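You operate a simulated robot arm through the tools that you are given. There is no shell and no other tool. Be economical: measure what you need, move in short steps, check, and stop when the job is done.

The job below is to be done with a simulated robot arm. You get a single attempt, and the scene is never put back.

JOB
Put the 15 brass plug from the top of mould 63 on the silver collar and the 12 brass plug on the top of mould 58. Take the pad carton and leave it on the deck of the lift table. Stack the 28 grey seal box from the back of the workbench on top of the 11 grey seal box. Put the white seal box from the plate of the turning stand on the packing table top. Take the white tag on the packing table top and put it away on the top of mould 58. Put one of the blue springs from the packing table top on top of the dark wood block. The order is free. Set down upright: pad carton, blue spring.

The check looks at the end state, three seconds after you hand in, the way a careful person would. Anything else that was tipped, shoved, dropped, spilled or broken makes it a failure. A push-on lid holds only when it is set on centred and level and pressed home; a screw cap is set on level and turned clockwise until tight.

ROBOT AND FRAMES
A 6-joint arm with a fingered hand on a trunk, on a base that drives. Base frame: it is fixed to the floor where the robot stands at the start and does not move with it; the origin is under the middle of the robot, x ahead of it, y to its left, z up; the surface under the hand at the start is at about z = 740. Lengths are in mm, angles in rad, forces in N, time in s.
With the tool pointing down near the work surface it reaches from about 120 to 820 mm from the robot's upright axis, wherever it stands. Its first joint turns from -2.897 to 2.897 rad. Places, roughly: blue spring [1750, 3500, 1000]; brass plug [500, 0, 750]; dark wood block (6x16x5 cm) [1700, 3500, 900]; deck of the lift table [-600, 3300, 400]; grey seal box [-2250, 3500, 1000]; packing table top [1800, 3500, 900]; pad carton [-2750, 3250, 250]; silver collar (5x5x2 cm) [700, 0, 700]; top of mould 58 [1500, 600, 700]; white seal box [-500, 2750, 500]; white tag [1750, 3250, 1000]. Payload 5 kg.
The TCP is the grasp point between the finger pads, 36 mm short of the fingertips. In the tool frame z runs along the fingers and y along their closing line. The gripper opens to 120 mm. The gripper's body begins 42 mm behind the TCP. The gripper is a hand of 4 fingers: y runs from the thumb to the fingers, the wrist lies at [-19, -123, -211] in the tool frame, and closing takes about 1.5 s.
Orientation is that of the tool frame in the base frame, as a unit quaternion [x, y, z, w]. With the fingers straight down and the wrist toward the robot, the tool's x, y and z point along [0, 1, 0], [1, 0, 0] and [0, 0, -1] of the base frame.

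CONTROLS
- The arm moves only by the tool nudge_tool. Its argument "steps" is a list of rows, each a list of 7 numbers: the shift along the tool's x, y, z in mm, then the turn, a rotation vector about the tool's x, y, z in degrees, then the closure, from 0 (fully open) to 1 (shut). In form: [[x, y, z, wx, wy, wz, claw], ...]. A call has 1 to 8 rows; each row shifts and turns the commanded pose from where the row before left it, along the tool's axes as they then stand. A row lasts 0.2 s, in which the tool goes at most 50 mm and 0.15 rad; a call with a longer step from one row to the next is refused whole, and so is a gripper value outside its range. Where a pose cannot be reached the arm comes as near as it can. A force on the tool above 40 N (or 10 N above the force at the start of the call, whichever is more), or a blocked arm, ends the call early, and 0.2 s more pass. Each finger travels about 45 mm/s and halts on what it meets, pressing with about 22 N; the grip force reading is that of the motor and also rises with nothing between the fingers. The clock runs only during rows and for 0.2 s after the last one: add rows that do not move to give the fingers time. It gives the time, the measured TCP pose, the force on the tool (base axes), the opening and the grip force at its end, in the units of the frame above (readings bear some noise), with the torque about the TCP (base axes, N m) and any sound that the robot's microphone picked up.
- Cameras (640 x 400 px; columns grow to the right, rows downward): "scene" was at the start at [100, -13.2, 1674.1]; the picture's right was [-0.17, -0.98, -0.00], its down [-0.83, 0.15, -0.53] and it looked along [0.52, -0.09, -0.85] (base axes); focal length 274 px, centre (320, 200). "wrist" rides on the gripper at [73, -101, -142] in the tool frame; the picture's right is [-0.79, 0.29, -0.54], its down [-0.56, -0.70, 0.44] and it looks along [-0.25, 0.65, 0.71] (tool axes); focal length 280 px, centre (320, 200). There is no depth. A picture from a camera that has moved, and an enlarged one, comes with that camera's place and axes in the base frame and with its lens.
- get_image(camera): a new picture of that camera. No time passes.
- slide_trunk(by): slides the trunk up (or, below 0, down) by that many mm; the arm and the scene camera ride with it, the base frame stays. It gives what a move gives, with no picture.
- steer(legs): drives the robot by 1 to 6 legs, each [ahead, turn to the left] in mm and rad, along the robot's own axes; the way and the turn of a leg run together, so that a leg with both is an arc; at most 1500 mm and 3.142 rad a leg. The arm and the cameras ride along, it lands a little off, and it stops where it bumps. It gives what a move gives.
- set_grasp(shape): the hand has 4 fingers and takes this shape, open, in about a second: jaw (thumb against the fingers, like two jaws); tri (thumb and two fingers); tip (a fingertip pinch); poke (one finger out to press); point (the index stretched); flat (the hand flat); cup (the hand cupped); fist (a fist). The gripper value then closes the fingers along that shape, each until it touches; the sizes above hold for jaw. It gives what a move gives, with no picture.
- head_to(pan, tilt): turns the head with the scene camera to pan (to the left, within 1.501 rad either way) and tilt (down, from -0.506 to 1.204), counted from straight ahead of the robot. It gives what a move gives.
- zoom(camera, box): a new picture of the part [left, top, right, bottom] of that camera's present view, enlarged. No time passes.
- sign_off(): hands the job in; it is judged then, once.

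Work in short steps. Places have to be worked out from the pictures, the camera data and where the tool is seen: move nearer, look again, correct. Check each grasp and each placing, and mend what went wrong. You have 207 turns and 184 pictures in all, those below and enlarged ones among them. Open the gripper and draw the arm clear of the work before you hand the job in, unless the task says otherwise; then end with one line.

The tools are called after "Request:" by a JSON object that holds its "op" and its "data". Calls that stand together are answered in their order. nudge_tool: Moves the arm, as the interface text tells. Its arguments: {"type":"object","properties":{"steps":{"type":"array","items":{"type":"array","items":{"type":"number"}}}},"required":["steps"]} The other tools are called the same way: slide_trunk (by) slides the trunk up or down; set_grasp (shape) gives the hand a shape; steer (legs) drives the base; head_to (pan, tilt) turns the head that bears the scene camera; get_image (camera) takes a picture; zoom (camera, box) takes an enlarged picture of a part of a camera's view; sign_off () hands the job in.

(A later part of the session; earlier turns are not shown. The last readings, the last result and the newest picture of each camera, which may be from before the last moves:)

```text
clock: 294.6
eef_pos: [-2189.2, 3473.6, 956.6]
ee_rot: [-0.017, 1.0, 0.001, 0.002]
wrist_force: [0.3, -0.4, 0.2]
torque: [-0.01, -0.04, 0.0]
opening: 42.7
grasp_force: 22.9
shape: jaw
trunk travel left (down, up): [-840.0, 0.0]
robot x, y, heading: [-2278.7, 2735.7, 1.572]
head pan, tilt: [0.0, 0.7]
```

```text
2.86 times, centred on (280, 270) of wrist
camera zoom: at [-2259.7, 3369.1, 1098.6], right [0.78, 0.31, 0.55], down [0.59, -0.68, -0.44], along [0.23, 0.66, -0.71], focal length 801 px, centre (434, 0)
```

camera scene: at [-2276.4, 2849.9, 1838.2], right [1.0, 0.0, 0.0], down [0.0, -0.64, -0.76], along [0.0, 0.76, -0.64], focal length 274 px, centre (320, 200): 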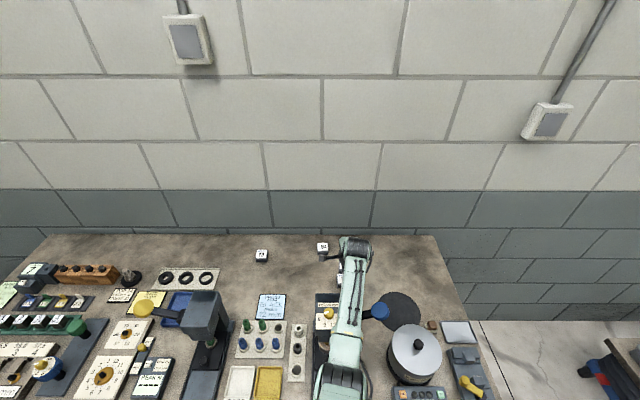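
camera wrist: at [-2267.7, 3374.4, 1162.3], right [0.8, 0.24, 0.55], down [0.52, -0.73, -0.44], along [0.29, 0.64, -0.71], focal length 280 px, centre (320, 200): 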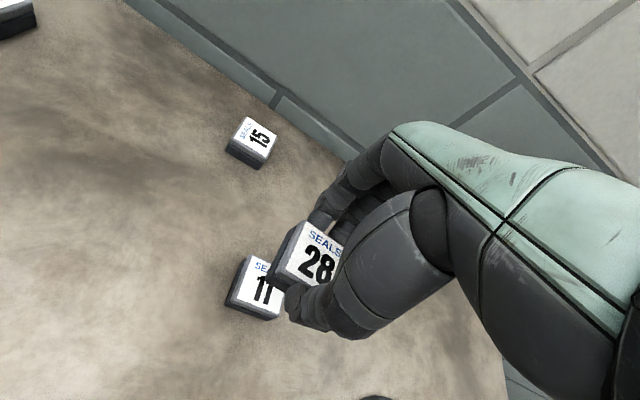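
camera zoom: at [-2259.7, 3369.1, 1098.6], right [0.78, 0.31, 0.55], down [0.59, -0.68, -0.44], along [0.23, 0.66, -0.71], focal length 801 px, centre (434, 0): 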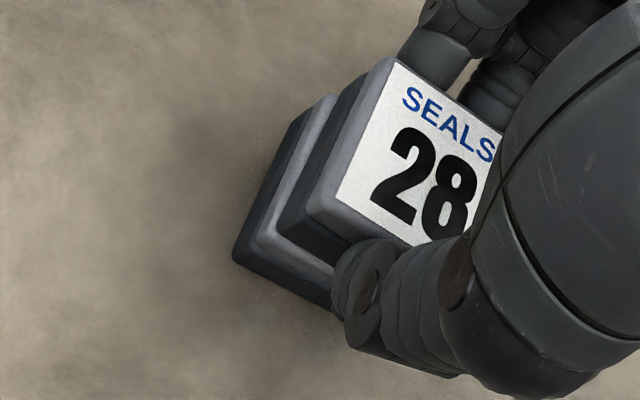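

Request:
{"op": "nudge_tool", "data": {"steps": [[0, 0, 2, 0, 0, 0, 1], [0, 0, 0, 0, 0, 0, 1]]}}

Request:
{"op": "nudge_tool", "data": {"steps": [[0, 0, 1.5, 0, 0, 0, 1], [0, 0, 0, 0, 0, 0, 1]]}}

Request:
{"op": "nudge_tool", "data": {"steps": [[0, 0, 1.5, 0, 0, 0, 1], [0, 0, 0, 0, 0, 0, 1]]}}

Request:
{"op": "zoom", "data": {"camera": "wrist", "box": [200, 200, 360, 340]}}

```text
clock: 295.2
eef_pos: [-2190.2, 3474.1, 956.9]
ee_rot: [-0.018, 1.0, 0.002, 0.002]
wrist_force: [0.3, 0.1, 6.8]
torque: [0.07, 0.02, -0.03]
opening: 43.3
grasp_force: 22.0
shape: jaw
trunk travel left (down, up): [-840.0, 0.0]
robot x, y, heading: [-2278.2, 2730.2, 1.575]
head pan, tilt: [0.0, 0.7]
```

```text
clock: 295.8
eef_pos: [-2190.4, 3472.9, 956.4]
ee_rot: [-0.018, 1.0, 0.004, 0.003]
wrist_force: [0.4, 0.4, 12.3]
torque: [0.18, 0.01, 0.0]
opening: 43.8
grasp_force: 21.8
shape: jaw
trunk travel left (down, up): [-840.0, 0.0]
robot x, y, heading: [-2277.6, 2733.0, 1.571]
head pan, tilt: [0.0, 0.7]
```

```text
clock: 296.4
eef_pos: [-2189.5, 3472.9, 955.8]
ee_rot: [-0.017, 1.0, 0.004, 0.003]
wrist_force: [0.1, 2.1, 20.5]
torque: [0.2, 0.01, 0.01]
opening: 44.1
grasp_force: 22.5
shape: jaw
trunk travel left (down, up): [-840.0, 0.0]
robot x, y, heading: [-2278.1, 2734.5, 1.572]
head pan, tilt: [0.0, 0.7]
```

```text
2.86 times, centred on (280, 270) of wrist
camera zoom: at [-2259.8, 3367.9, 1096.4], right [0.78, 0.31, 0.55], down [0.59, -0.68, -0.45], along [0.23, 0.67, -0.71], focal length 801 px, centre (434, 0)
```

zoom: 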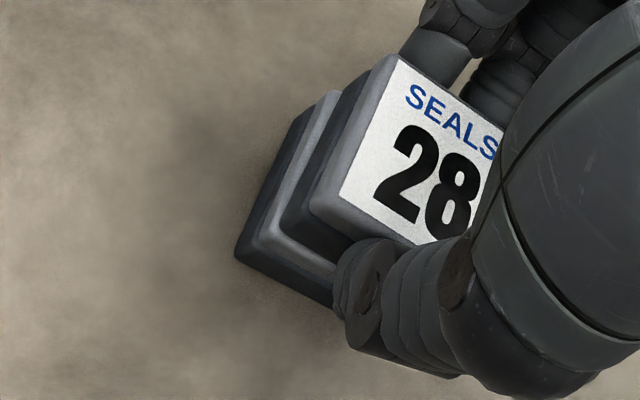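

Stacked in contact. I back off 4 mm, release and rise.

Request:
{"op": "nudge_tool", "data": {"steps": [[0, 0, -4, 0, 0, 0, 1], [0, 0, 0, 0, 0, 0, 0.85], [0, 0, 0, 0, 0, 0, 0.6], [0, 0, 0, 0, 0, 0, 0.4], [0, 0, 0, 0, 0, 0, 0.4], [0, 0, -20, 0, 0, 0, 0.3], [0, 0, -50, 0, 0, 0, 0.2], [0, 0, -40, 0, 0, 0, 0]]}}

Request:
{"op": "get_image", "data": {"camera": "wrist"}}

```text
clock: 298.2
eef_pos: [-2190.6, 3472.9, 1067.2]
ee_rot: [-0.018, 1.0, 0.001, 0.002]
wrist_force: [0.4, -0.2, 0.1]
torque: [0.02, 0.01, -0.01]
opening: 119.6
grasp_force: 0.1
shape: jaw
trunk travel left (down, up): [-840.0, 0.0]
robot x, y, heading: [-2270.8, 2732.1, 1.579]
head pan, tilt: [0.0, 0.7]
```

```text
85 pictures are left
camera wrist: at [-2260.2, 3368.1, 1207.9], right [0.78, 0.31, 0.55], down [0.59, -0.68, -0.44], along [0.23, 0.66, -0.71], focal length 280 px, centre (320, 200)
```

wrist: 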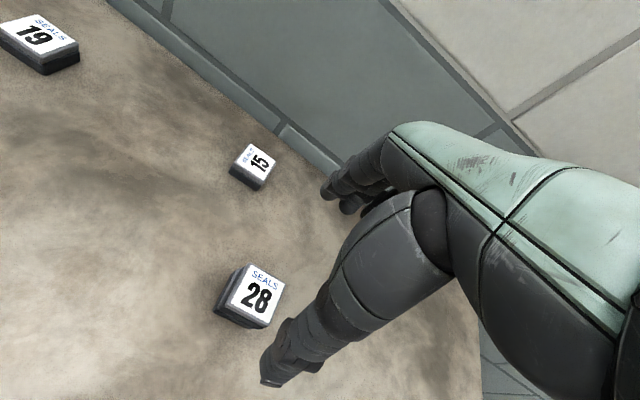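

The 28 box sits squarely on 11. I retract the hand left and back, away from the press, then reposition to reach the shelf.

Request:
{"op": "nudge_tool", "data": {"steps": [[45, 0, -10, 0, 0, 0, 0], [45, 0, -10, 0, 0, 0, 0], [45, 0, -10, 0, 0, 0, 0], [45, 0, -5, 0, 0, 0, 0], [20, -40, 0, 0, 0, 0, 0], [0, -45, 0, 0, 0, 0, 0], [0, -45, 0, 0, 0, 0, 0], [0, -45, 0, 0, 0, 0, 0]]}}

Request:
{"op": "steer", "data": {"legs": [[-220, 0], [0, 0.956], [150, 0], [0, -0.306]]}}

Request:
{"op": "head_to", "data": {"pan": 0, "tilt": 0.8}}

Request:
{"op": "get_image", "data": {"camera": "scene"}}

```text
clock: 300.0
eef_pos: [-2385.3, 3288.9, 1101.9]
ee_rot: [-0.018, 1.0, 0.003, 0.002]
wrist_force: [-0.6, -0.9, -0.6]
torque: [0.06, 0.02, -0.03]
opening: 119.9
grasp_force: 0.0
shape: jaw
trunk travel left (down, up): [-840.0, 0.0]
robot x, y, heading: [-2276.7, 2739.3, 1.575]
head pan, tilt: [0.0, 0.7]
```

```text
clock: 306.9
eef_pos: [-2826.5, 2966.9, 1100.7]
ee_rot: [-0.342, 0.94, 0.001, 0.001]
wrist_force: [1.1, -0.3, -0.1]
torque: [0.0, -0.01, 0.02]
opening: 119.5
grasp_force: 0.1
shape: jaw
trunk travel left (down, up): [-840.0, 0.0]
robot x, y, heading: [-2395.1, 2598.5, 2.237]
head pan, tilt: [0.0, 0.7]
```

```text
clock: 307.5
eef_pos: [-2825.7, 2967.6, 1101.4]
ee_rot: [-0.343, 0.939, 0.002, 0.001]
wrist_force: [-0.2, 0.1, -0.4]
torque: [0.0, 0.0, -0.05]
opening: 119.8
grasp_force: 0.0
shape: jaw
trunk travel left (down, up): [-840.0, 0.0]
robot x, y, heading: [-2398.7, 2596.7, 2.236]
head pan, tilt: [0.0, 0.799]
```

```text
84 pictures are left
camera scene: at [-2465.7, 2681.6, 1830.0], right [0.79, 0.62, 0.0], down [0.44, -0.56, -0.7], along [-0.43, 0.55, -0.72], focal length 274 px, centre (320, 200)
```

scene: 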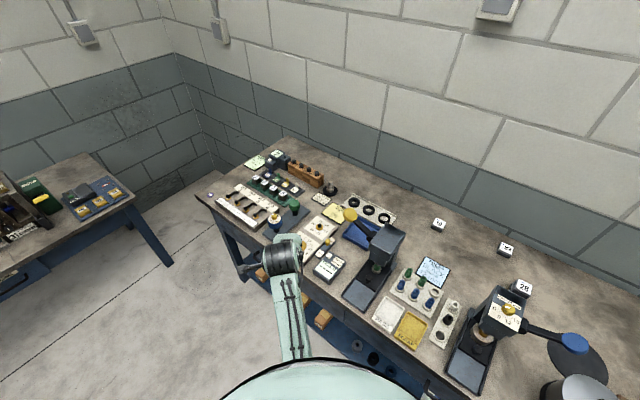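

I back up 200 mm, turn the wrist so the jaw closes across the carton's width, and lower the trunk.

Request:
{"op": "steer", "data": {"legs": [[-200, 0]]}}

Request:
{"op": "nudge_tool", "data": {"steps": [[0, 0, 0, 0, 0, -8.3, 0], [0, 0, 0, 0, 0, -8.3, 0], [0, 0, 0, 0, 0, -8.3, 0], [0, 0, 0, 0, 0, -8.3, 0], [0, 0, 0, 0, 0, -8.3, 0], [0, 0, 0, 0, 0, -7.5, 0], [0, 0, 0, 0, 0, 0, 0]]}}

Request:
{"op": "slide_trunk", "data": {"by": -400}}

Request:
{"op": "slide_trunk", "data": {"by": -300}}

Request:
{"op": "get_image", "data": {"camera": "scene"}}

Request:
{"op": "get_image", "data": {"camera": "wrist"}}

```text
clock: 309.2
eef_pos: [-2703.0, 2808.4, 1100.6]
ee_rot: [-0.343, 0.939, 0.001, 0.002]
wrist_force: [0.2, 0.5, -0.6]
torque: [-0.02, 0.01, -0.03]
opening: 120.0
grasp_force: 0.2
shape: jaw
trunk travel left (down, up): [-840.0, 0.0]
robot x, y, heading: [-2273.4, 2436.9, 2.237]
head pan, tilt: [0.0, 0.799]
```

```text
clock: 310.8
eef_pos: [-2702.8, 2808.2, 1101.2]
ee_rot: [-0.702, 0.712, 0.001, 0.003]
wrist_force: [0.4, 0.2, -0.2]
torque: [0.02, -0.03, -0.02]
opening: 119.9
grasp_force: 0.1
shape: jaw
trunk travel left (down, up): [-840.0, 0.0]
robot x, y, heading: [-2275.6, 2439.6, 2.239]
head pan, tilt: [0.0, 0.799]
```

```text
clock: 314.7
eef_pos: [-2702.3, 2809.3, 701.9]
ee_rot: [-0.701, 0.713, 0.002, 0.002]
wrist_force: [0.5, -0.2, 1.0]
torque: [-0.02, 0.03, 0.0]
opening: 119.9
grasp_force: 0.0
shape: jaw
trunk travel left (down, up): [-440.0, 400.0]
robot x, y, heading: [-2274.2, 2433.9, 2.244]
head pan, tilt: [0.0, 0.799]
```

```text
clock: 317.7
eef_pos: [-2703.0, 2808.9, 401.1]
ee_rot: [-0.702, 0.712, 0.002, 0.002]
wrist_force: [0.5, -0.1, -0.5]
torque: [-0.02, -0.01, -0.01]
opening: 119.8
grasp_force: 0.0
shape: jaw
trunk travel left (down, up): [-140.0, 700.0]
robot x, y, heading: [-2274.4, 2438.9, 2.239]
head pan, tilt: [0.0, 0.799]
```

```text
83 pictures are left
camera scene: at [-2341.7, 2523.6, 1130.0], right [0.79, 0.62, 0.0], down [0.44, -0.56, -0.7], along [-0.43, 0.55, -0.72], focal length 274 px, centre (320, 200)
```

scene: 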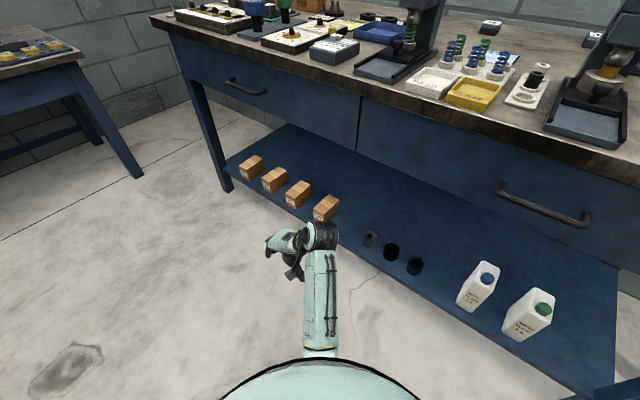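

```text
82 pictures are left
camera wrist: at [-2603.3, 2733.2, 543.1], right [-0.28, 0.79, 0.55], down [0.71, 0.55, -0.44], along [-0.65, 0.27, -0.71], focal length 280 px, centre (320, 200)
```

wrist: 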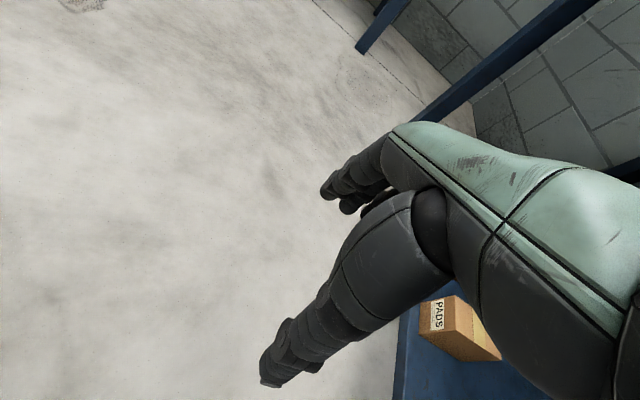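

Request:
{"op": "zoom", "data": {"camera": "wrist", "box": [400, 270, 540, 400]}}

Request:
{"op": "zoom", "data": {"camera": "scene", "box": [220, 130, 400, 270]}}

```text
3.08 times, centred on (470, 335) of wrist
camera zoom: at [-2603.3, 2733.2, 543.1], right [-0.28, 0.79, 0.55], down [0.71, 0.55, -0.44], along [-0.65, 0.27, -0.71], focal length 863 px, centre (-142, -215)
```

zoom: 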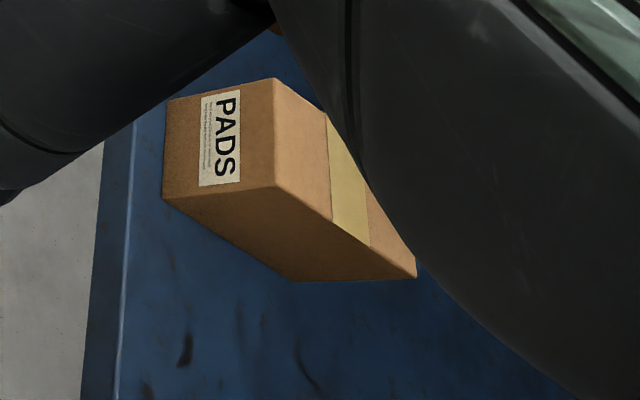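

```text
2.86 times, centred on (310, 200) of scene
camera zoom: at [-2341.7, 2523.6, 1130.0], right [0.79, 0.62, 0.0], down [0.44, -0.56, -0.7], along [-0.43, 0.55, -0.72], focal length 784 px, centre (349, 200)
```

zoom: 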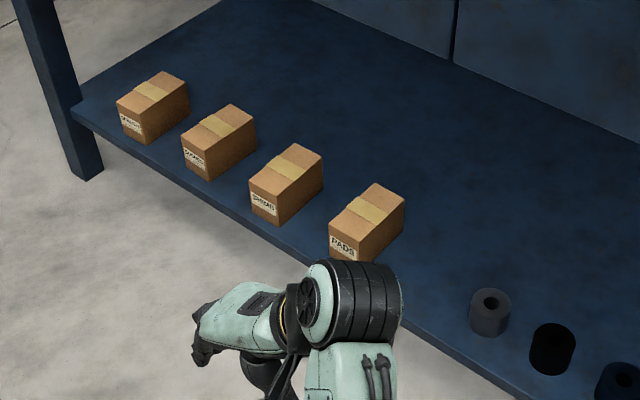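

Carton: centre ≈(-2830,3186), top ≈259, shelf ≈187; bench apron bottom ≈710. I raise the hand 45, drop the trunk 140, and drive 200 mm in.

Request:
{"op": "nudge_tool", "data": {"steps": [[0, 0, -45, 0, 0, 0, 0], [0, 0, 0, 0, 0, 0, 0]]}}

Request:
{"op": "slide_trunk", "data": {"by": -140}}

Request:
{"op": "steer", "data": {"legs": [[200, 0]]}}

Request:
{"op": "get_image", "data": {"camera": "scene"}}

Request:
{"op": "get_image", "data": {"camera": "wrist"}}

```text
clock: 318.3
eef_pos: [-2702.5, 2807.6, 446.9]
ee_rot: [-0.701, 0.713, 0.001, 0.003]
wrist_force: [-0.8, -0.7, 0.2]
torque: [-0.01, 0.02, -0.01]
opening: 119.9
grasp_force: 0.1
shape: jaw
trunk travel left (down, up): [-140.0, 700.0]
robot x, y, heading: [-2273.6, 2435.2, 2.239]
head pan, tilt: [0.0, 0.799]
```

```text
clock: 319.9
eef_pos: [-2702.0, 2807.8, 306.9]
ee_rot: [-0.702, 0.713, 0.002, 0.002]
wrist_force: [-0.3, 0.3, -0.2]
torque: [-0.01, 0.01, 0.01]
opening: 119.9
grasp_force: 0.1
shape: jaw
trunk travel left (down, up): [0.0, 840.0]
robot x, y, heading: [-2274.9, 2436.7, 2.237]
head pan, tilt: [0.0, 0.799]
```

```text
clock: 321.6
eef_pos: [-2827.5, 2965.7, 307.5]
ee_rot: [-0.702, 0.712, 0.001, 0.003]
wrist_force: [0.5, -0.7, 0.0]
torque: [-0.02, 0.04, 0.0]
opening: 120.1
grasp_force: 0.0
shape: jaw
trunk travel left (down, up): [0.0, 840.0]
robot x, y, heading: [-2403.3, 2592.5, 2.241]
head pan, tilt: [0.0, 0.799]
```

```text
79 pictures are left
camera scene: at [-2466.3, 2681.3, 990.0], right [0.78, 0.62, 0.0], down [0.44, -0.56, -0.7], along [-0.43, 0.55, -0.72], focal length 274 px, centre (320, 200)
```

scene: 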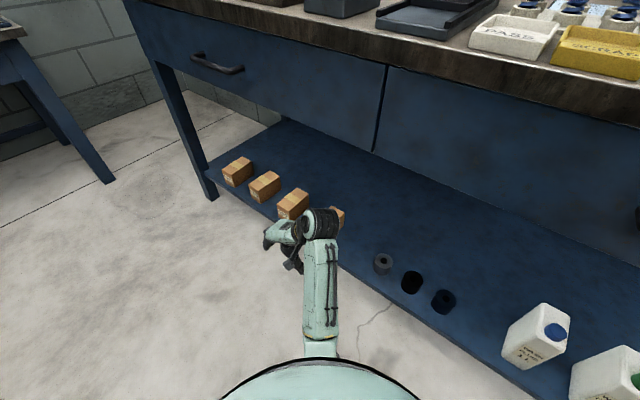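

```text
78 pictures are left
camera wrist: at [-2728.0, 2890.6, 448.2], right [-0.28, 0.79, 0.55], down [0.71, 0.55, -0.44], along [-0.65, 0.27, -0.71], focal length 280 px, centre (320, 200)
```

wrist: 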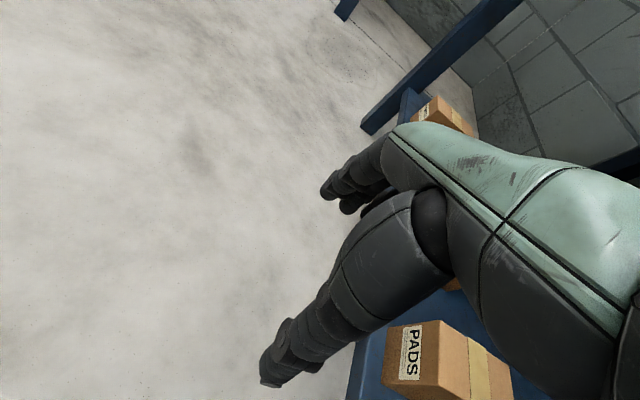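

Clear so far. I move in under the bench 135 mm toward the carton.

Request:
{"op": "nudge_tool", "data": {"steps": [[-45, 0, 0, 0, 0, 0, 0], [-45, 0, 0, 0, 0, 0, 0], [-45, 0, 0, 0, 0, 0, 0], [0, 0, 0, 0, 0, 0, 0]]}}

Request:
{"op": "get_image", "data": {"camera": "scene"}}

Request:
{"op": "get_image", "data": {"camera": "wrist"}}

```text
clock: 322.6
eef_pos: [-2824.4, 3101.5, 307.7]
ee_rot: [-0.702, 0.712, 0.001, 0.003]
wrist_force: [-0.5, -0.7, -0.2]
torque: [0.02, -0.04, -0.05]
opening: 119.7
grasp_force: 0.0
shape: jaw
trunk travel left (down, up): [0.0, 840.0]
robot x, y, heading: [-2400.1, 2594.8, 2.239]
head pan, tilt: [0.0, 0.799]
```

```text
77 pictures are left
camera scene: at [-2466.3, 2681.5, 990.0], right [0.78, 0.62, 0.0], down [0.44, -0.56, -0.7], along [-0.43, 0.55, -0.72], focal length 274 px, centre (320, 200)
```

scene: 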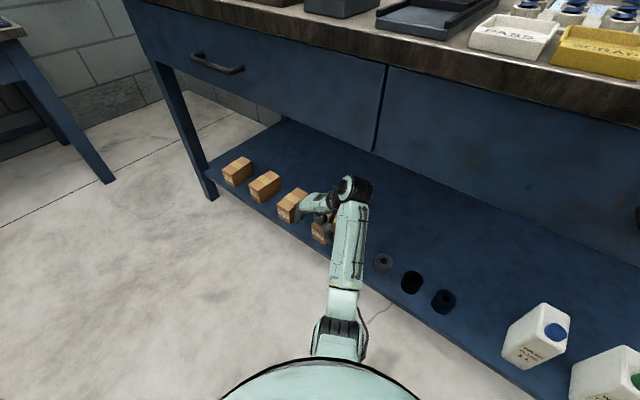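

```text
76 pictures are left
camera wrist: at [-2725.4, 3026.3, 449.1], right [-0.28, 0.79, 0.55], down [0.71, 0.55, -0.44], along [-0.65, 0.26, -0.71], focal length 280 px, centre (320, 200)
```

wrist: 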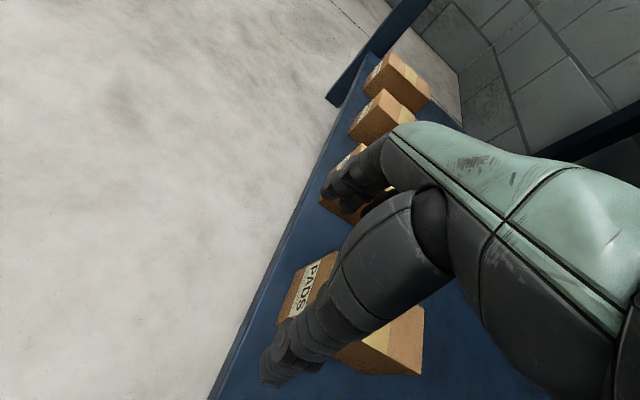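

Carton's left edge is x≈-2860 so centre ≈(-2828,3186). I move over it.

Request:
{"op": "nudge_tool", "data": {"steps": [[-42, 2, 0, 0, 0, 0, 0], [-42, 3, 0, 0, 0, 0, 0], [0, 0, 0, 0, 0, 0, 0]]}}

Request:
{"op": "get_image", "data": {"camera": "scene"}}

Request:
{"op": "get_image", "data": {"camera": "wrist"}}

```text
clock: 323.4
eef_pos: [-2828.5, 3186.5, 308.0]
ee_rot: [-0.702, 0.712, 0.001, 0.002]
wrist_force: [0.9, 0.9, 0.2]
torque: [0.0, -0.02, 0.01]
opening: 120.0
grasp_force: 0.2
shape: jaw
trunk travel left (down, up): [0.0, 840.0]
robot x, y, heading: [-2394.9, 2595.6, 2.241]
head pan, tilt: [0.0, 0.799]
```

```text
75 pictures are left
camera scene: at [-2466.3, 2681.5, 990.0], right [0.78, 0.62, 0.0], down [0.44, -0.56, -0.7], along [-0.43, 0.55, -0.72], focal length 274 px, centre (320, 200)
```

scene: 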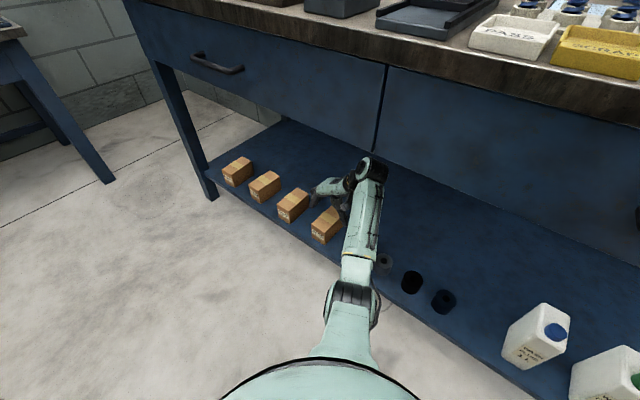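

```text
74 pictures are left
camera wrist: at [-2728.8, 3111.0, 449.3], right [-0.28, 0.79, 0.55], down [0.71, 0.55, -0.44], along [-0.65, 0.27, -0.71], focal length 280 px, centre (320, 200)
```

wrist: 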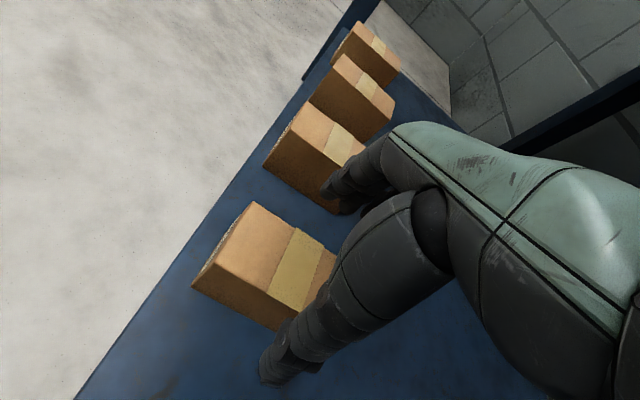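

Carton spans x −2859…−2787 (centre −2823). I shift 5 mm and descend to TCP 242.

Request:
{"op": "nudge_tool", "data": {"steps": [[0, -5, 25, 0, 0, 0, 0], [0, 0, 25, 0, 0, 0, 0], [0, 0, 14, 0, 0, 0, 0], [0, 0, 0, 0, 0, 0, 0]]}}

Request:
{"op": "get_image", "data": {"camera": "wrist"}}

```text
clock: 324.4
eef_pos: [-2823.5, 3185.2, 243.1]
ee_rot: [-0.702, 0.713, 0.001, 0.003]
wrist_force: [0.9, -0.8, -0.4]
torque: [-0.03, -0.02, 0.0]
opening: 120.0
grasp_force: 0.1
shape: jaw
trunk travel left (down, up): [0.0, 840.0]
robot x, y, heading: [-2402.8, 2592.8, 2.236]
head pan, tilt: [0.0, 0.799]
```

```text
73 pictures are left
camera wrist: at [-2724.3, 3110.2, 385.1], right [-0.28, 0.79, 0.55], down [0.71, 0.55, -0.44], along [-0.65, 0.27, -0.71], focal length 280 px, centre (320, 200)
```

wrist: 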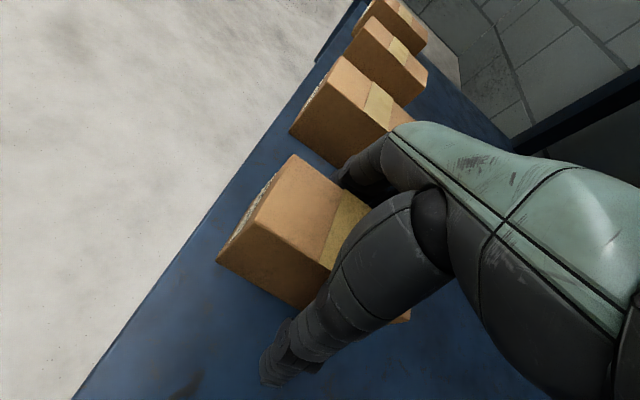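

The hand straddles the carton without contact. I close.

Request:
{"op": "nudge_tool", "data": {"steps": [[0, 0, 0, 0, 0, 0, 0.2], [0, 0, 0, 0, 0, 0, 0.4], [0, 0, 0, 0, 0, 0, 0.6], [0, 0, 0, 0, 0, 0, 0.9], [0, 0, 0, 0, 0, 0, 0.9], [0, 0, 0, 0, 0, 0, 0.9]]}}

Request:
{"op": "get_image", "data": {"camera": "wrist"}}

```text
clock: 325.8
eef_pos: [-2822.6, 3185.3, 243.4]
ee_rot: [-0.701, 0.713, 0.001, 0.002]
wrist_force: [0.3, -0.4, 0.3]
torque: [0.05, -0.05, 0.08]
opening: 54.5
grasp_force: 21.6
shape: jaw
trunk travel left (down, up): [0.0, 840.0]
robot x, y, heading: [-2398.5, 2594.0, 2.237]
head pan, tilt: [0.0, 0.799]
```

```text
72 pictures are left
camera wrist: at [-2724.3, 3110.2, 385.2], right [-0.28, 0.79, 0.55], down [0.71, 0.55, -0.44], along [-0.65, 0.26, -0.71], focal length 280 px, centre (320, 200)
```

wrist: 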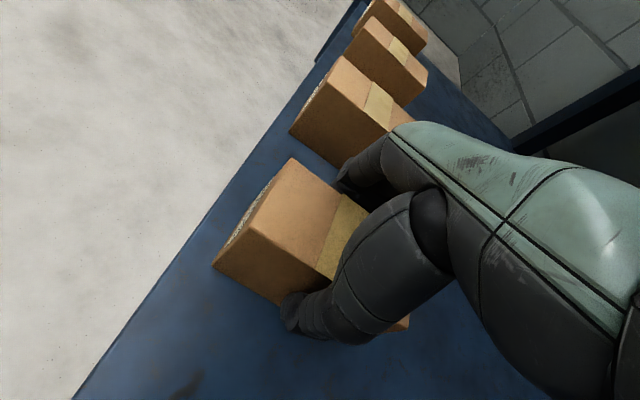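

Gripped (54.5 mm). I lift and check.

Request:
{"op": "nudge_tool", "data": {"steps": [[0, 0, -15, 0, 0, 0, 1], [0, 0, -35, 0, 0, 0, 1], [0, 0, 0, 0, 0, 0, 1]]}}

Request:
{"op": "get_image", "data": {"camera": "wrist"}}

```text
clock: 326.6
eef_pos: [-2824.4, 3184.8, 295.1]
ee_rot: [-0.702, 0.712, 0.0, 0.002]
wrist_force: [-0.1, 0.2, -3.4]
torque: [-0.02, 0.01, 0.0]
opening: 54.2
grasp_force: 22.5
shape: jaw
trunk travel left (down, up): [0.0, 840.0]
robot x, y, heading: [-2399.3, 2589.8, 2.239]
head pan, tilt: [0.0, 0.799]
```

```text
71 pictures are left
camera wrist: at [-2724.6, 3109.7, 435.6], right [-0.28, 0.79, 0.55], down [0.71, 0.55, -0.44], along [-0.65, 0.26, -0.71], focal length 280 px, centre (320, 200)
```

wrist: 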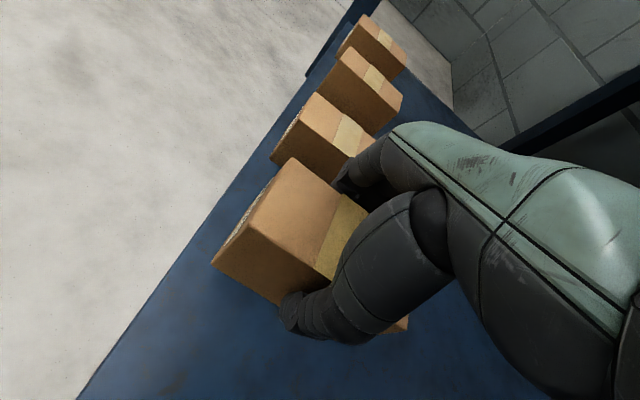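

Carton lifted level. I withdraw it from under the bench.

Request:
{"op": "nudge_tool", "data": {"steps": [[45, 0, 0, 0, 0, 0, 1], [45, 0, 0, 0, 0, 0, 1], [45, 0, 0, 0, 0, 0, 1], [45, 0, 0, 0, 0, 0, 1], [40, 0, 0, 0, 0, 0, 1], [0, 0, 0, 0, 0, 0, 1]]}}

Request:
{"op": "steer", "data": {"legs": [[-350, 0]]}}

Request:
{"op": "slide_trunk", "data": {"by": 400}}

Request:
{"op": "get_image", "data": {"camera": "wrist"}}

```text
clock: 328.0
eef_pos: [-2828.0, 2964.7, 292.4]
ee_rot: [-0.701, 0.713, 0.001, 0.002]
wrist_force: [0.3, 0.4, -3.0]
torque: [-0.03, 0.0, 0.01]
opening: 54.4
grasp_force: 22.7
shape: jaw
trunk travel left (down, up): [0.0, 840.0]
robot x, y, heading: [-2400.2, 2597.6, 2.239]
head pan, tilt: [0.0, 0.799]
```

```text
clock: 330.5
eef_pos: [-2612.4, 2691.1, 292.4]
ee_rot: [-0.702, 0.712, 0.0, 0.002]
wrist_force: [-0.5, 0.3, -3.4]
torque: [0.0, -0.02, 0.0]
opening: 54.4
grasp_force: 21.7
shape: jaw
trunk travel left (down, up): [0.0, 840.0]
robot x, y, heading: [-2180.7, 2322.5, 2.241]
head pan, tilt: [0.0, 0.799]
```

```text
clock: 334.3
eef_pos: [-2611.0, 2691.5, 692.1]
ee_rot: [-0.702, 0.712, 0.001, 0.003]
wrist_force: [-0.5, -0.5, -4.1]
torque: [0.01, 0.06, 0.0]
opening: 54.4
grasp_force: 22.3
shape: jaw
trunk travel left (down, up): [-400.0, 440.0]
robot x, y, heading: [-2184.3, 2324.4, 2.239]
head pan, tilt: [0.0, 0.799]
```

```text
70 pictures are left
camera wrist: at [-2512.3, 2616.1, 833.9], right [-0.28, 0.79, 0.55], down [0.71, 0.55, -0.44], along [-0.65, 0.26, -0.71], focal length 280 px, centre (320, 200)
```

wrist: 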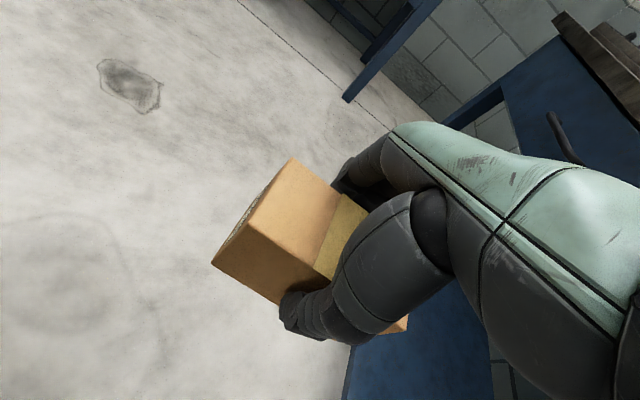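

Holding well. I drive to the left side of the lift table, heading about 0.49.

Request:
{"op": "steer", "data": {"legs": [[0, -1.748], [1116, 0]]}}

Request:
{"op": "head_to", "data": {"pan": 0, "tilt": 0.8}}

Request:
{"op": "get_image", "data": {"camera": "scene"}}

Request:
{"op": "get_image", "data": {"camera": "wrist"}}

```text
clock: 345.6
eef_pos: [-755.2, 3189.5, 691.8]
ee_rot: [0.103, 0.995, -0.001, 0.001]
wrist_force: [0.8, -0.3, -3.5]
torque: [-0.01, 0.01, -0.01]
opening: 53.8
grasp_force: 22.0
shape: jaw
trunk travel left (down, up): [-400.0, 440.0]
robot x, y, heading: [-1200.2, 2839.4, 0.475]
head pan, tilt: [0.0, 0.799]
```

```text
clock: 346.2
eef_pos: [-755.6, 3189.8, 692.2]
ee_rot: [0.103, 0.995, -0.001, 0.001]
wrist_force: [-0.2, 0.9, -3.6]
torque: [0.02, 0.0, 0.01]
opening: 53.9
grasp_force: 22.2
shape: jaw
trunk travel left (down, up): [-400.0, 440.0]
robot x, y, heading: [-1198.5, 2840.6, 0.479]
head pan, tilt: [0.0, 0.799]
```

```text
69 pictures are left
camera scene: at [-1099.1, 2888.7, 1390.0], right [0.46, -0.89, 0.0], down [-0.64, -0.33, -0.7], along [0.62, 0.32, -0.72], focal length 274 px, centre (320, 200)
```

scene: 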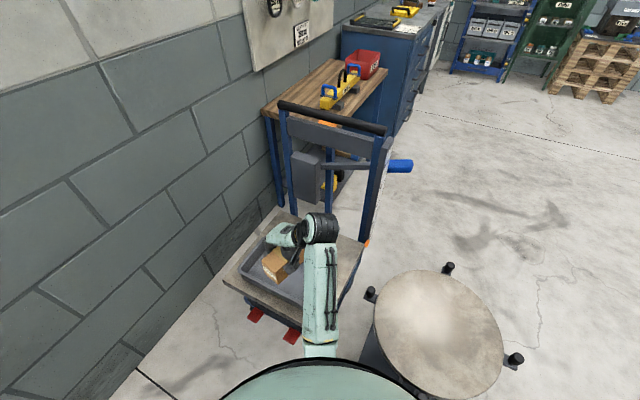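

```text
68 pictures are left
camera wrist: at [-848.7, 3104.2, 833.9], right [0.83, 0.12, 0.54], down [0.41, -0.8, -0.44], along [0.38, 0.59, -0.71], focal length 280 px, centre (320, 200)
```

wrist: 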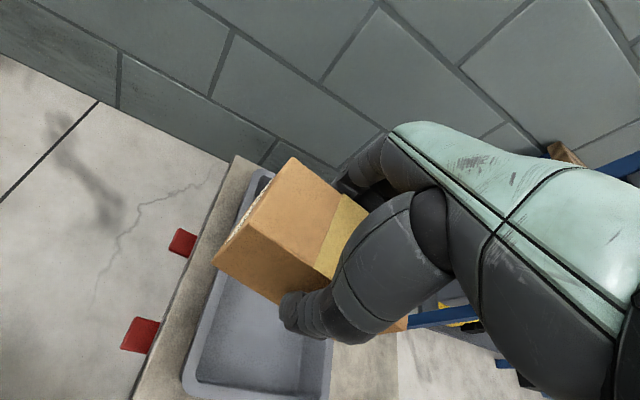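

Request:
{"op": "zoom", "data": {"camera": "scene", "box": [210, 190, 390, 340]}}

```text
2.67 times, centred on (300, 265) of scene
camera zoom: at [-1099.1, 2888.7, 1390.0], right [0.46, -0.89, 0.0], down [-0.64, -0.33, -0.7], along [0.62, 0.32, -0.72], focal length 732 px, centre (373, 27)
```

zoom: 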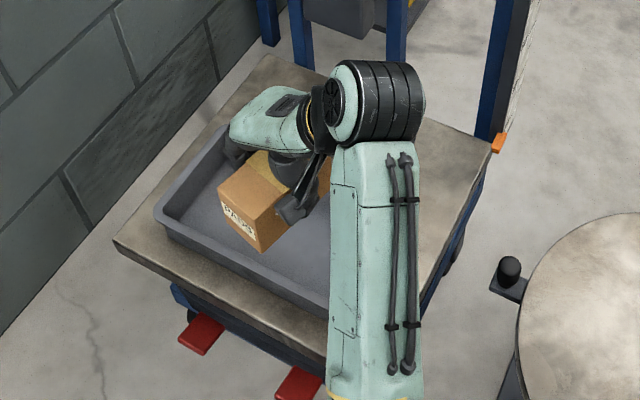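

Deck ≈ x −805…−405, y 3035…3470, z≈400, tray on its left part; free strip x −580…−405. I drive 70 mm closer and move the carton over (-500,3230).

Request:
{"op": "steer", "data": {"legs": [[70, 0]]}}

Request:
{"op": "nudge_tool", "data": {"steps": [[-37, 9, 0, 0, 0, 0, 1], [-37, 9, 0, 0, 0, 0, 1], [-37, 9, 0, 0, 0, 0, 1], [-37, 10, 0, 0, 0, 0, 1], [-37, 10, 0, 0, 0, 0, 1], [0, 0, 0, 0, 0, 0, 1]]}}

Request:
{"op": "get_image", "data": {"camera": "wrist"}}

Request:
{"op": "zoom", "data": {"camera": "scene", "box": [210, 110, 450, 310]}}

```text
clock: 347.2
eef_pos: [-719.9, 3227.2, 690.3]
ee_rot: [0.093, 0.996, -0.003, 0.0]
wrist_force: [0.7, 0.2, -3.8]
torque: [0.03, 0.05, -0.03]
opening: 53.6
grasp_force: 21.6
shape: jaw
trunk travel left (down, up): [-400.0, 440.0]
robot x, y, heading: [-1161.2, 2876.5, 0.565]
head pan, tilt: [0.0, 0.799]
stopped in leg 1: the robot was blocked; the commanded pose is now the measured one
```

```text
clock: 348.6
eef_pos: [-529.8, 3240.2, 691.0]
ee_rot: [0.091, 0.996, -0.003, 0.002]
wrist_force: [-0.2, -0.1, -2.8]
torque: [0.0, 0.02, -0.03]
opening: 53.4
grasp_force: 22.2
shape: jaw
trunk travel left (down, up): [-400.0, 440.0]
robot x, y, heading: [-1165.3, 2885.0, 0.544]
head pan, tilt: [0.0, 0.799]
```

```text
66 pictures are left
camera wrist: at [-620.6, 3154.3, 833.4], right [0.83, 0.14, 0.54], down [0.42, -0.79, -0.44], along [0.37, 0.59, -0.72], focal length 280 px, centre (320, 200)
```

wrist: 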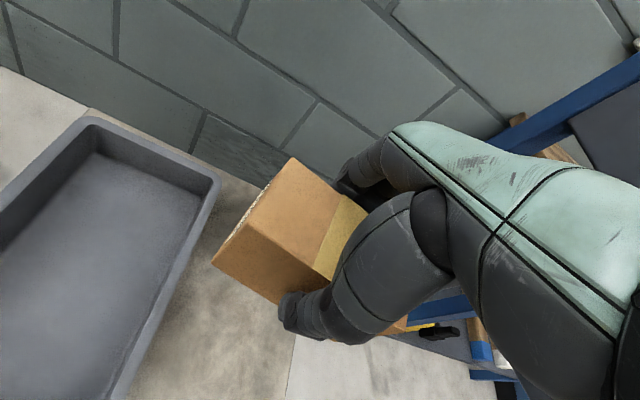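

```text
2.00 times, centred on (330, 210) of scene
camera zoom: at [-1068.9, 2941.3, 1390.1], right [0.52, -0.86, 0.0], down [-0.61, -0.37, -0.7], along [0.6, 0.36, -0.72], focal length 549 px, centre (300, 180)
```

zoom: 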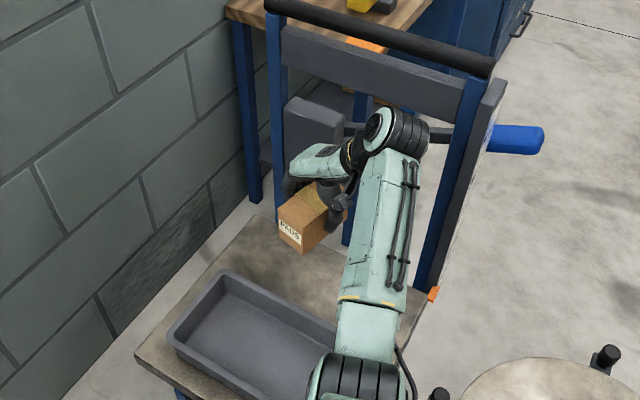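

The base bumped into something. I look around to see what and whether anything moved.

Request:
{"op": "get_image", "data": {"camera": "scene"}}

Request:
{"op": "head_to", "data": {"pan": -0.6, "tilt": 1.1}}

Request:
{"op": "get_image", "data": {"camera": "scene"}}

Request:
{"op": "head_to", "data": {"pan": 0.7, "tilt": 1.1}}

Request:
{"op": "get_image", "data": {"camera": "scene"}}

```text
64 pictures are left
camera scene: at [-1068.9, 2941.3, 1390.1], right [0.52, -0.86, 0.0], down [-0.61, -0.37, -0.7], along [0.6, 0.36, -0.72], focal length 274 px, centre (320, 200)
```

scene: 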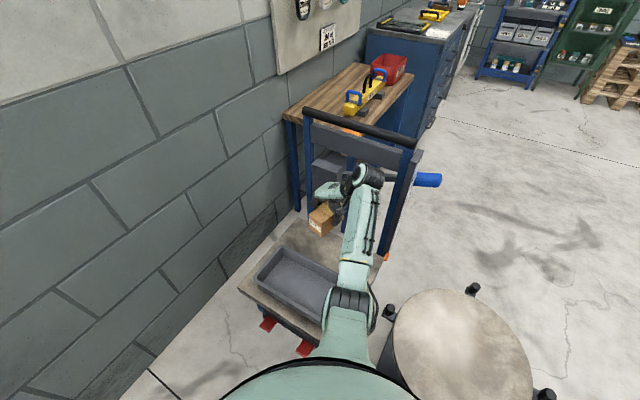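

```text
clock: 349.6
eef_pos: [-529.9, 3240.1, 690.7]
ee_rot: [0.092, 0.996, -0.002, 0.0]
wrist_force: [0.2, 0.4, -4.3]
torque: [-0.04, 0.0, 0.01]
opening: 53.6
grasp_force: 22.2
shape: jaw
trunk travel left (down, up): [-400.0, 440.0]
robot x, y, heading: [-1164.8, 2884.2, 0.546]
head pan, tilt: [-0.6, 1.1]
```

```text
63 pictures are left
camera scene: at [-1073.9, 2896.4, 1368.2], right [-0.06, -1.0, 0.0], down [-0.89, 0.05, -0.45], along [0.45, -0.03, -0.89], focal length 274 px, centre (320, 200)
```

scene: 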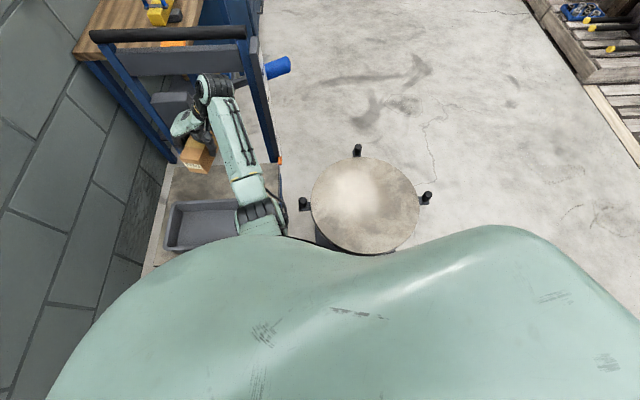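

```text
clock: 351.1
eef_pos: [-530.0, 3240.3, 691.3]
ee_rot: [0.092, 0.996, -0.003, 0.001]
wrist_force: [0.3, 0.3, -2.9]
torque: [0.0, 0.0, -0.02]
opening: 53.7
grasp_force: 22.0
shape: jaw
trunk travel left (down, up): [-400.0, 440.0]
robot x, y, heading: [-1167.3, 2885.0, 0.545]
head pan, tilt: [0.7, 1.1]
```

```text
62 pictures are left
camera scene: at [-1116.7, 2959.8, 1368.2], right [0.95, -0.32, 0.0], down [-0.29, -0.84, -0.45], along [0.15, 0.43, -0.89], focal length 274 px, centre (320, 200)
```

scene: 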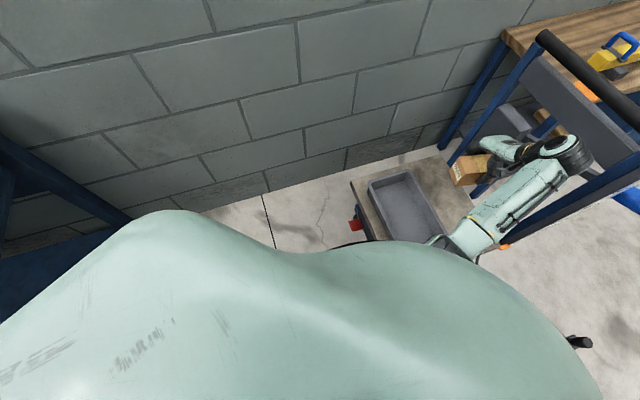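

Comparing coordinates, both the lift and the stand are unmoved (the base merely stopped). I position the carton at (-495,3240) and lower.

Request:
{"op": "nudge_tool", "data": {"steps": [[-34, 6, 0, 0, 0, 0, 1], [0, 0, 0, 0, 0, 0, 1]]}}

Request:
{"op": "slide_trunk", "data": {"by": -170}}

Request:
{"op": "head_to", "data": {"pan": 0, "tilt": 0.8}}

Request:
{"op": "get_image", "data": {"camera": "scene"}}

Request:
{"op": "get_image", "data": {"camera": "wrist"}}

```text
clock: 351.7
eef_pos: [-496.6, 3240.0, 691.7]
ee_rot: [0.092, 0.996, -0.003, 0.001]
wrist_force: [0.0, 0.2, -3.2]
torque: [0.02, 0.03, 0.03]
opening: 53.7
grasp_force: 22.5
shape: jaw
trunk travel left (down, up): [-400.0, 440.0]
robot x, y, heading: [-1162.0, 2886.5, 0.549]
head pan, tilt: [0.7, 1.1]
```

```text
clock: 353.6
eef_pos: [-495.0, 3239.5, 521.8]
ee_rot: [0.093, 0.996, -0.003, 0.0]
wrist_force: [0.0, -0.9, -3.8]
torque: [-0.05, -0.02, -0.04]
opening: 53.6
grasp_force: 22.1
shape: jaw
trunk travel left (down, up): [-230.0, 610.0]
robot x, y, heading: [-1164.8, 2880.6, 0.546]
head pan, tilt: [0.7, 1.1]
```

```text
clock: 354.7
eef_pos: [-497.1, 3238.2, 521.6]
ee_rot: [0.093, 0.996, -0.003, 0.001]
wrist_force: [0.2, 0.2, -3.3]
torque: [-0.01, 0.02, 0.01]
opening: 53.6
grasp_force: 22.0
shape: jaw
trunk travel left (down, up): [-230.0, 610.0]
robot x, y, heading: [-1171.5, 2885.8, 0.546]
head pan, tilt: [0.0, 0.799]
```

```text
61 pictures are left
camera scene: at [-1069.1, 2941.4, 1219.9], right [0.52, -0.86, 0.0], down [-0.61, -0.37, -0.7], along [0.6, 0.36, -0.72], focal length 274 px, centre (320, 200)
```

scene: 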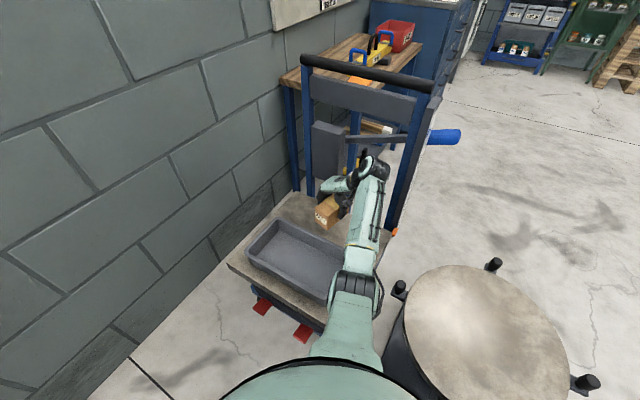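

```text
60 pictures are left
camera wrist: at [-586.4, 3153.1, 663.9], right [0.83, 0.14, 0.54], down [0.42, -0.79, -0.44], along [0.37, 0.59, -0.72], focal length 280 px, centre (320, 200)
```

wrist: 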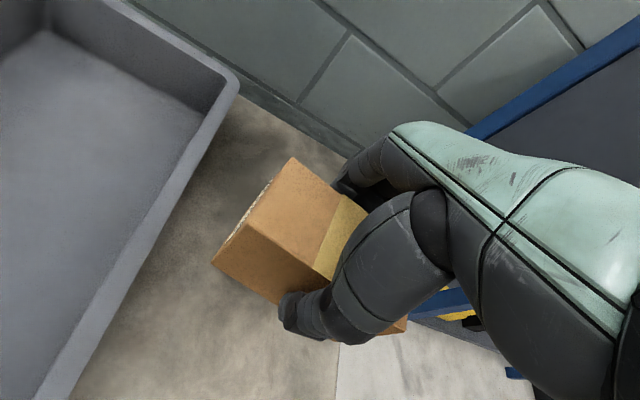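

Good clearance to tray and deck edge. I descend slowly toward contact (~456).

Request:
{"op": "nudge_tool", "data": {"steps": [[0, 0, 25, 0, 0, 0, 1], [0, 0, 15, 0, 0, 0, 1], [0, 0, 8, 0, 0, 0, 1], [0, 0, 0, 0, 0, 0, 1]]}}

Request:
{"op": "get_image", "data": {"camera": "wrist"}}

```text
clock: 355.7
eef_pos: [-500.3, 3246.0, 472.3]
ee_rot: [0.092, 0.996, -0.003, 0.001]
wrist_force: [0.1, 1.5, -4.4]
torque: [0.0, 0.03, -0.03]
opening: 53.5
grasp_force: 22.3
shape: jaw
trunk travel left (down, up): [-230.0, 610.0]
robot x, y, heading: [-1165.4, 2882.8, 0.543]
head pan, tilt: [0.0, 0.799]
```

```text
59 pictures are left
camera wrist: at [-591.1, 3161.0, 615.6], right [0.83, 0.14, 0.54], down [0.42, -0.79, -0.44], along [0.37, 0.59, -0.72], focal length 280 px, centre (320, 200)
```

wrist: 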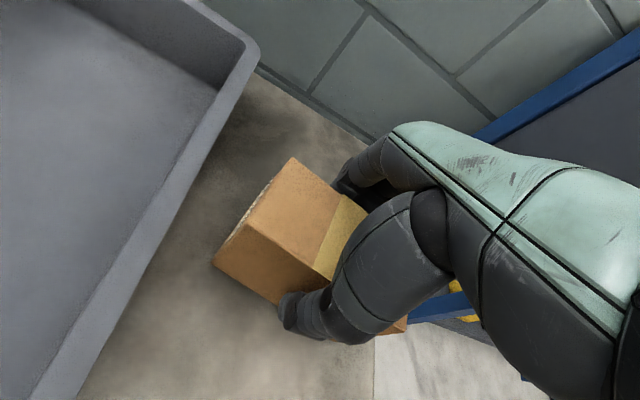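

The TCP drifted ~7 mm sideways while descending; I check whether the arm touches anything.

Request:
{"op": "get_image", "data": {"camera": "scene"}}

Request:
{"op": "nudge_tool", "data": {"steps": [[0, 0, 0, 0, 0, 0, 1], [0, 0, 0, 0, 0, 0, 1], [0, 0, 0, 0, 0, 0, 1]]}}

```text
58 pictures are left
camera scene: at [-1069.0, 2941.4, 1220.0], right [0.52, -0.86, 0.0], down [-0.61, -0.37, -0.7], along [0.6, 0.36, -0.72], focal length 274 px, centre (320, 200)
```

scene: 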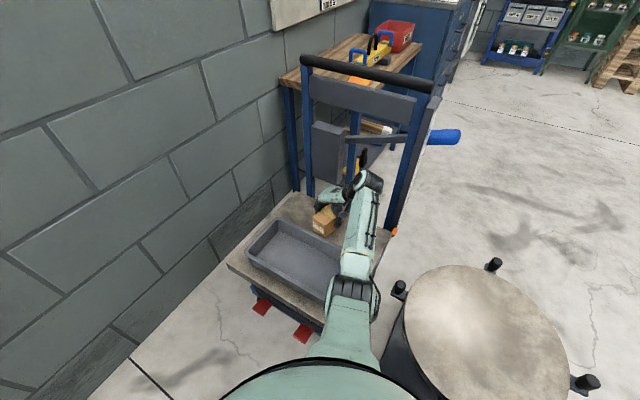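

```text
clock: 356.5
eef_pos: [-499.6, 3247.4, 473.5]
ee_rot: [0.092, 0.996, -0.002, 0.001]
wrist_force: [0.4, -0.4, -2.7]
torque: [0.02, -0.01, -0.01]
opening: 53.5
grasp_force: 22.9
shape: jaw
trunk travel left (down, up): [-230.0, 610.0]
robot x, y, heading: [-1168.8, 2884.9, 0.54]
head pan, tilt: [0.0, 0.799]
```

Probably a joint limit causing small lateral error. For the last ~17 mm I use the trunk, which keeps the arm's joints fixed.

Request:
{"op": "slide_trunk", "data": {"by": -9}}

Request:
{"op": "slide_trunk", "data": {"by": -3}}

Request:
{"op": "slide_trunk", "data": {"by": -2}}

Request:
{"op": "get_image", "data": {"camera": "wrist"}}

```text
clock: 357.1
eef_pos: [-501.7, 3247.2, 465.5]
ee_rot: [0.092, 0.996, -0.003, 0.0]
wrist_force: [-0.5, -0.3, -3.4]
torque: [0.01, 0.02, -0.02]
opening: 53.6
grasp_force: 22.3
shape: jaw
trunk travel left (down, up): [-221.0, 619.0]
robot x, y, heading: [-1164.0, 2885.7, 0.55]
head pan, tilt: [0.0, 0.799]
```

```text
clock: 357.6
eef_pos: [-500.3, 3247.9, 462.0]
ee_rot: [0.092, 0.996, -0.003, 0.001]
wrist_force: [0.2, -0.4, -3.0]
torque: [0.01, 0.0, -0.01]
opening: 53.9
grasp_force: 22.1
shape: jaw
trunk travel left (down, up): [-218.0, 622.0]
robot x, y, heading: [-1170.0, 2888.7, 0.544]
head pan, tilt: [0.0, 0.799]
```

```text
clock: 358.1
eef_pos: [-500.6, 3246.6, 460.1]
ee_rot: [0.092, 0.996, -0.003, 0.002]
wrist_force: [-0.6, -0.1, -3.8]
torque: [0.0, -0.01, -0.01]
opening: 53.6
grasp_force: 22.3
shape: jaw
trunk travel left (down, up): [-216.0, 624.0]
robot x, y, heading: [-1164.3, 2883.3, 0.542]
head pan, tilt: [0.0, 0.799]
```

```text
57 pictures are left
camera wrist: at [-591.1, 3161.0, 601.9], right [0.83, 0.14, 0.54], down [0.42, -0.79, -0.44], along [0.37, 0.59, -0.72], focal length 280 px, centre (320, 200)
```

wrist: 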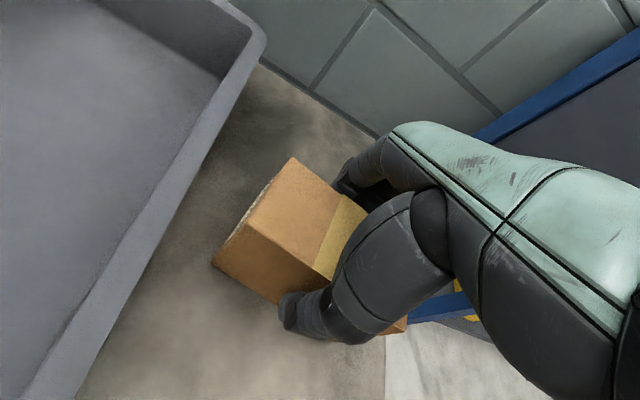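

Close to the surface now; continue 3 mm and smaller with force checks.

Request:
{"op": "slide_trunk", "data": {"by": -3}}

Request:
{"op": "slide_trunk", "data": {"by": -2}}

Request:
{"op": "slide_trunk", "data": {"by": -2}}

```text
clock: 358.6
eef_pos: [-500.0, 3246.5, 458.5]
ee_rot: [0.092, 0.996, -0.002, 0.002]
wrist_force: [-1.2, -0.5, 5.2]
torque: [-0.03, 0.02, 0.05]
opening: 53.8
grasp_force: 22.1
shape: jaw
trunk travel left (down, up): [-213.0, 627.0]
robot x, y, heading: [-1167.9, 2884.3, 0.539]
head pan, tilt: [0.0, 0.799]
```

```text
clock: 359.1
eef_pos: [-500.0, 3246.3, 458.4]
ee_rot: [0.092, 0.996, -0.001, 0.003]
wrist_force: [-0.9, -1.7, 14.2]
torque: [-0.07, 0.04, 0.01]
opening: 54.1
grasp_force: 21.8
shape: jaw
trunk travel left (down, up): [-211.0, 629.0]
robot x, y, heading: [-1165.9, 2886.9, 0.546]
head pan, tilt: [0.0, 0.799]
```

```text
clock: 359.7
eef_pos: [-499.6, 3247.4, 457.1]
ee_rot: [0.092, 0.996, -0.001, 0.003]
wrist_force: [-0.8, -0.9, 25.7]
torque: [-0.1, -0.05, 0.05]
opening: 54.9
grasp_force: 21.7
shape: jaw
trunk travel left (down, up): [-209.0, 631.0]
robot x, y, heading: [-1168.1, 2884.4, 0.548]
head pan, tilt: [0.0, 0.799]
```

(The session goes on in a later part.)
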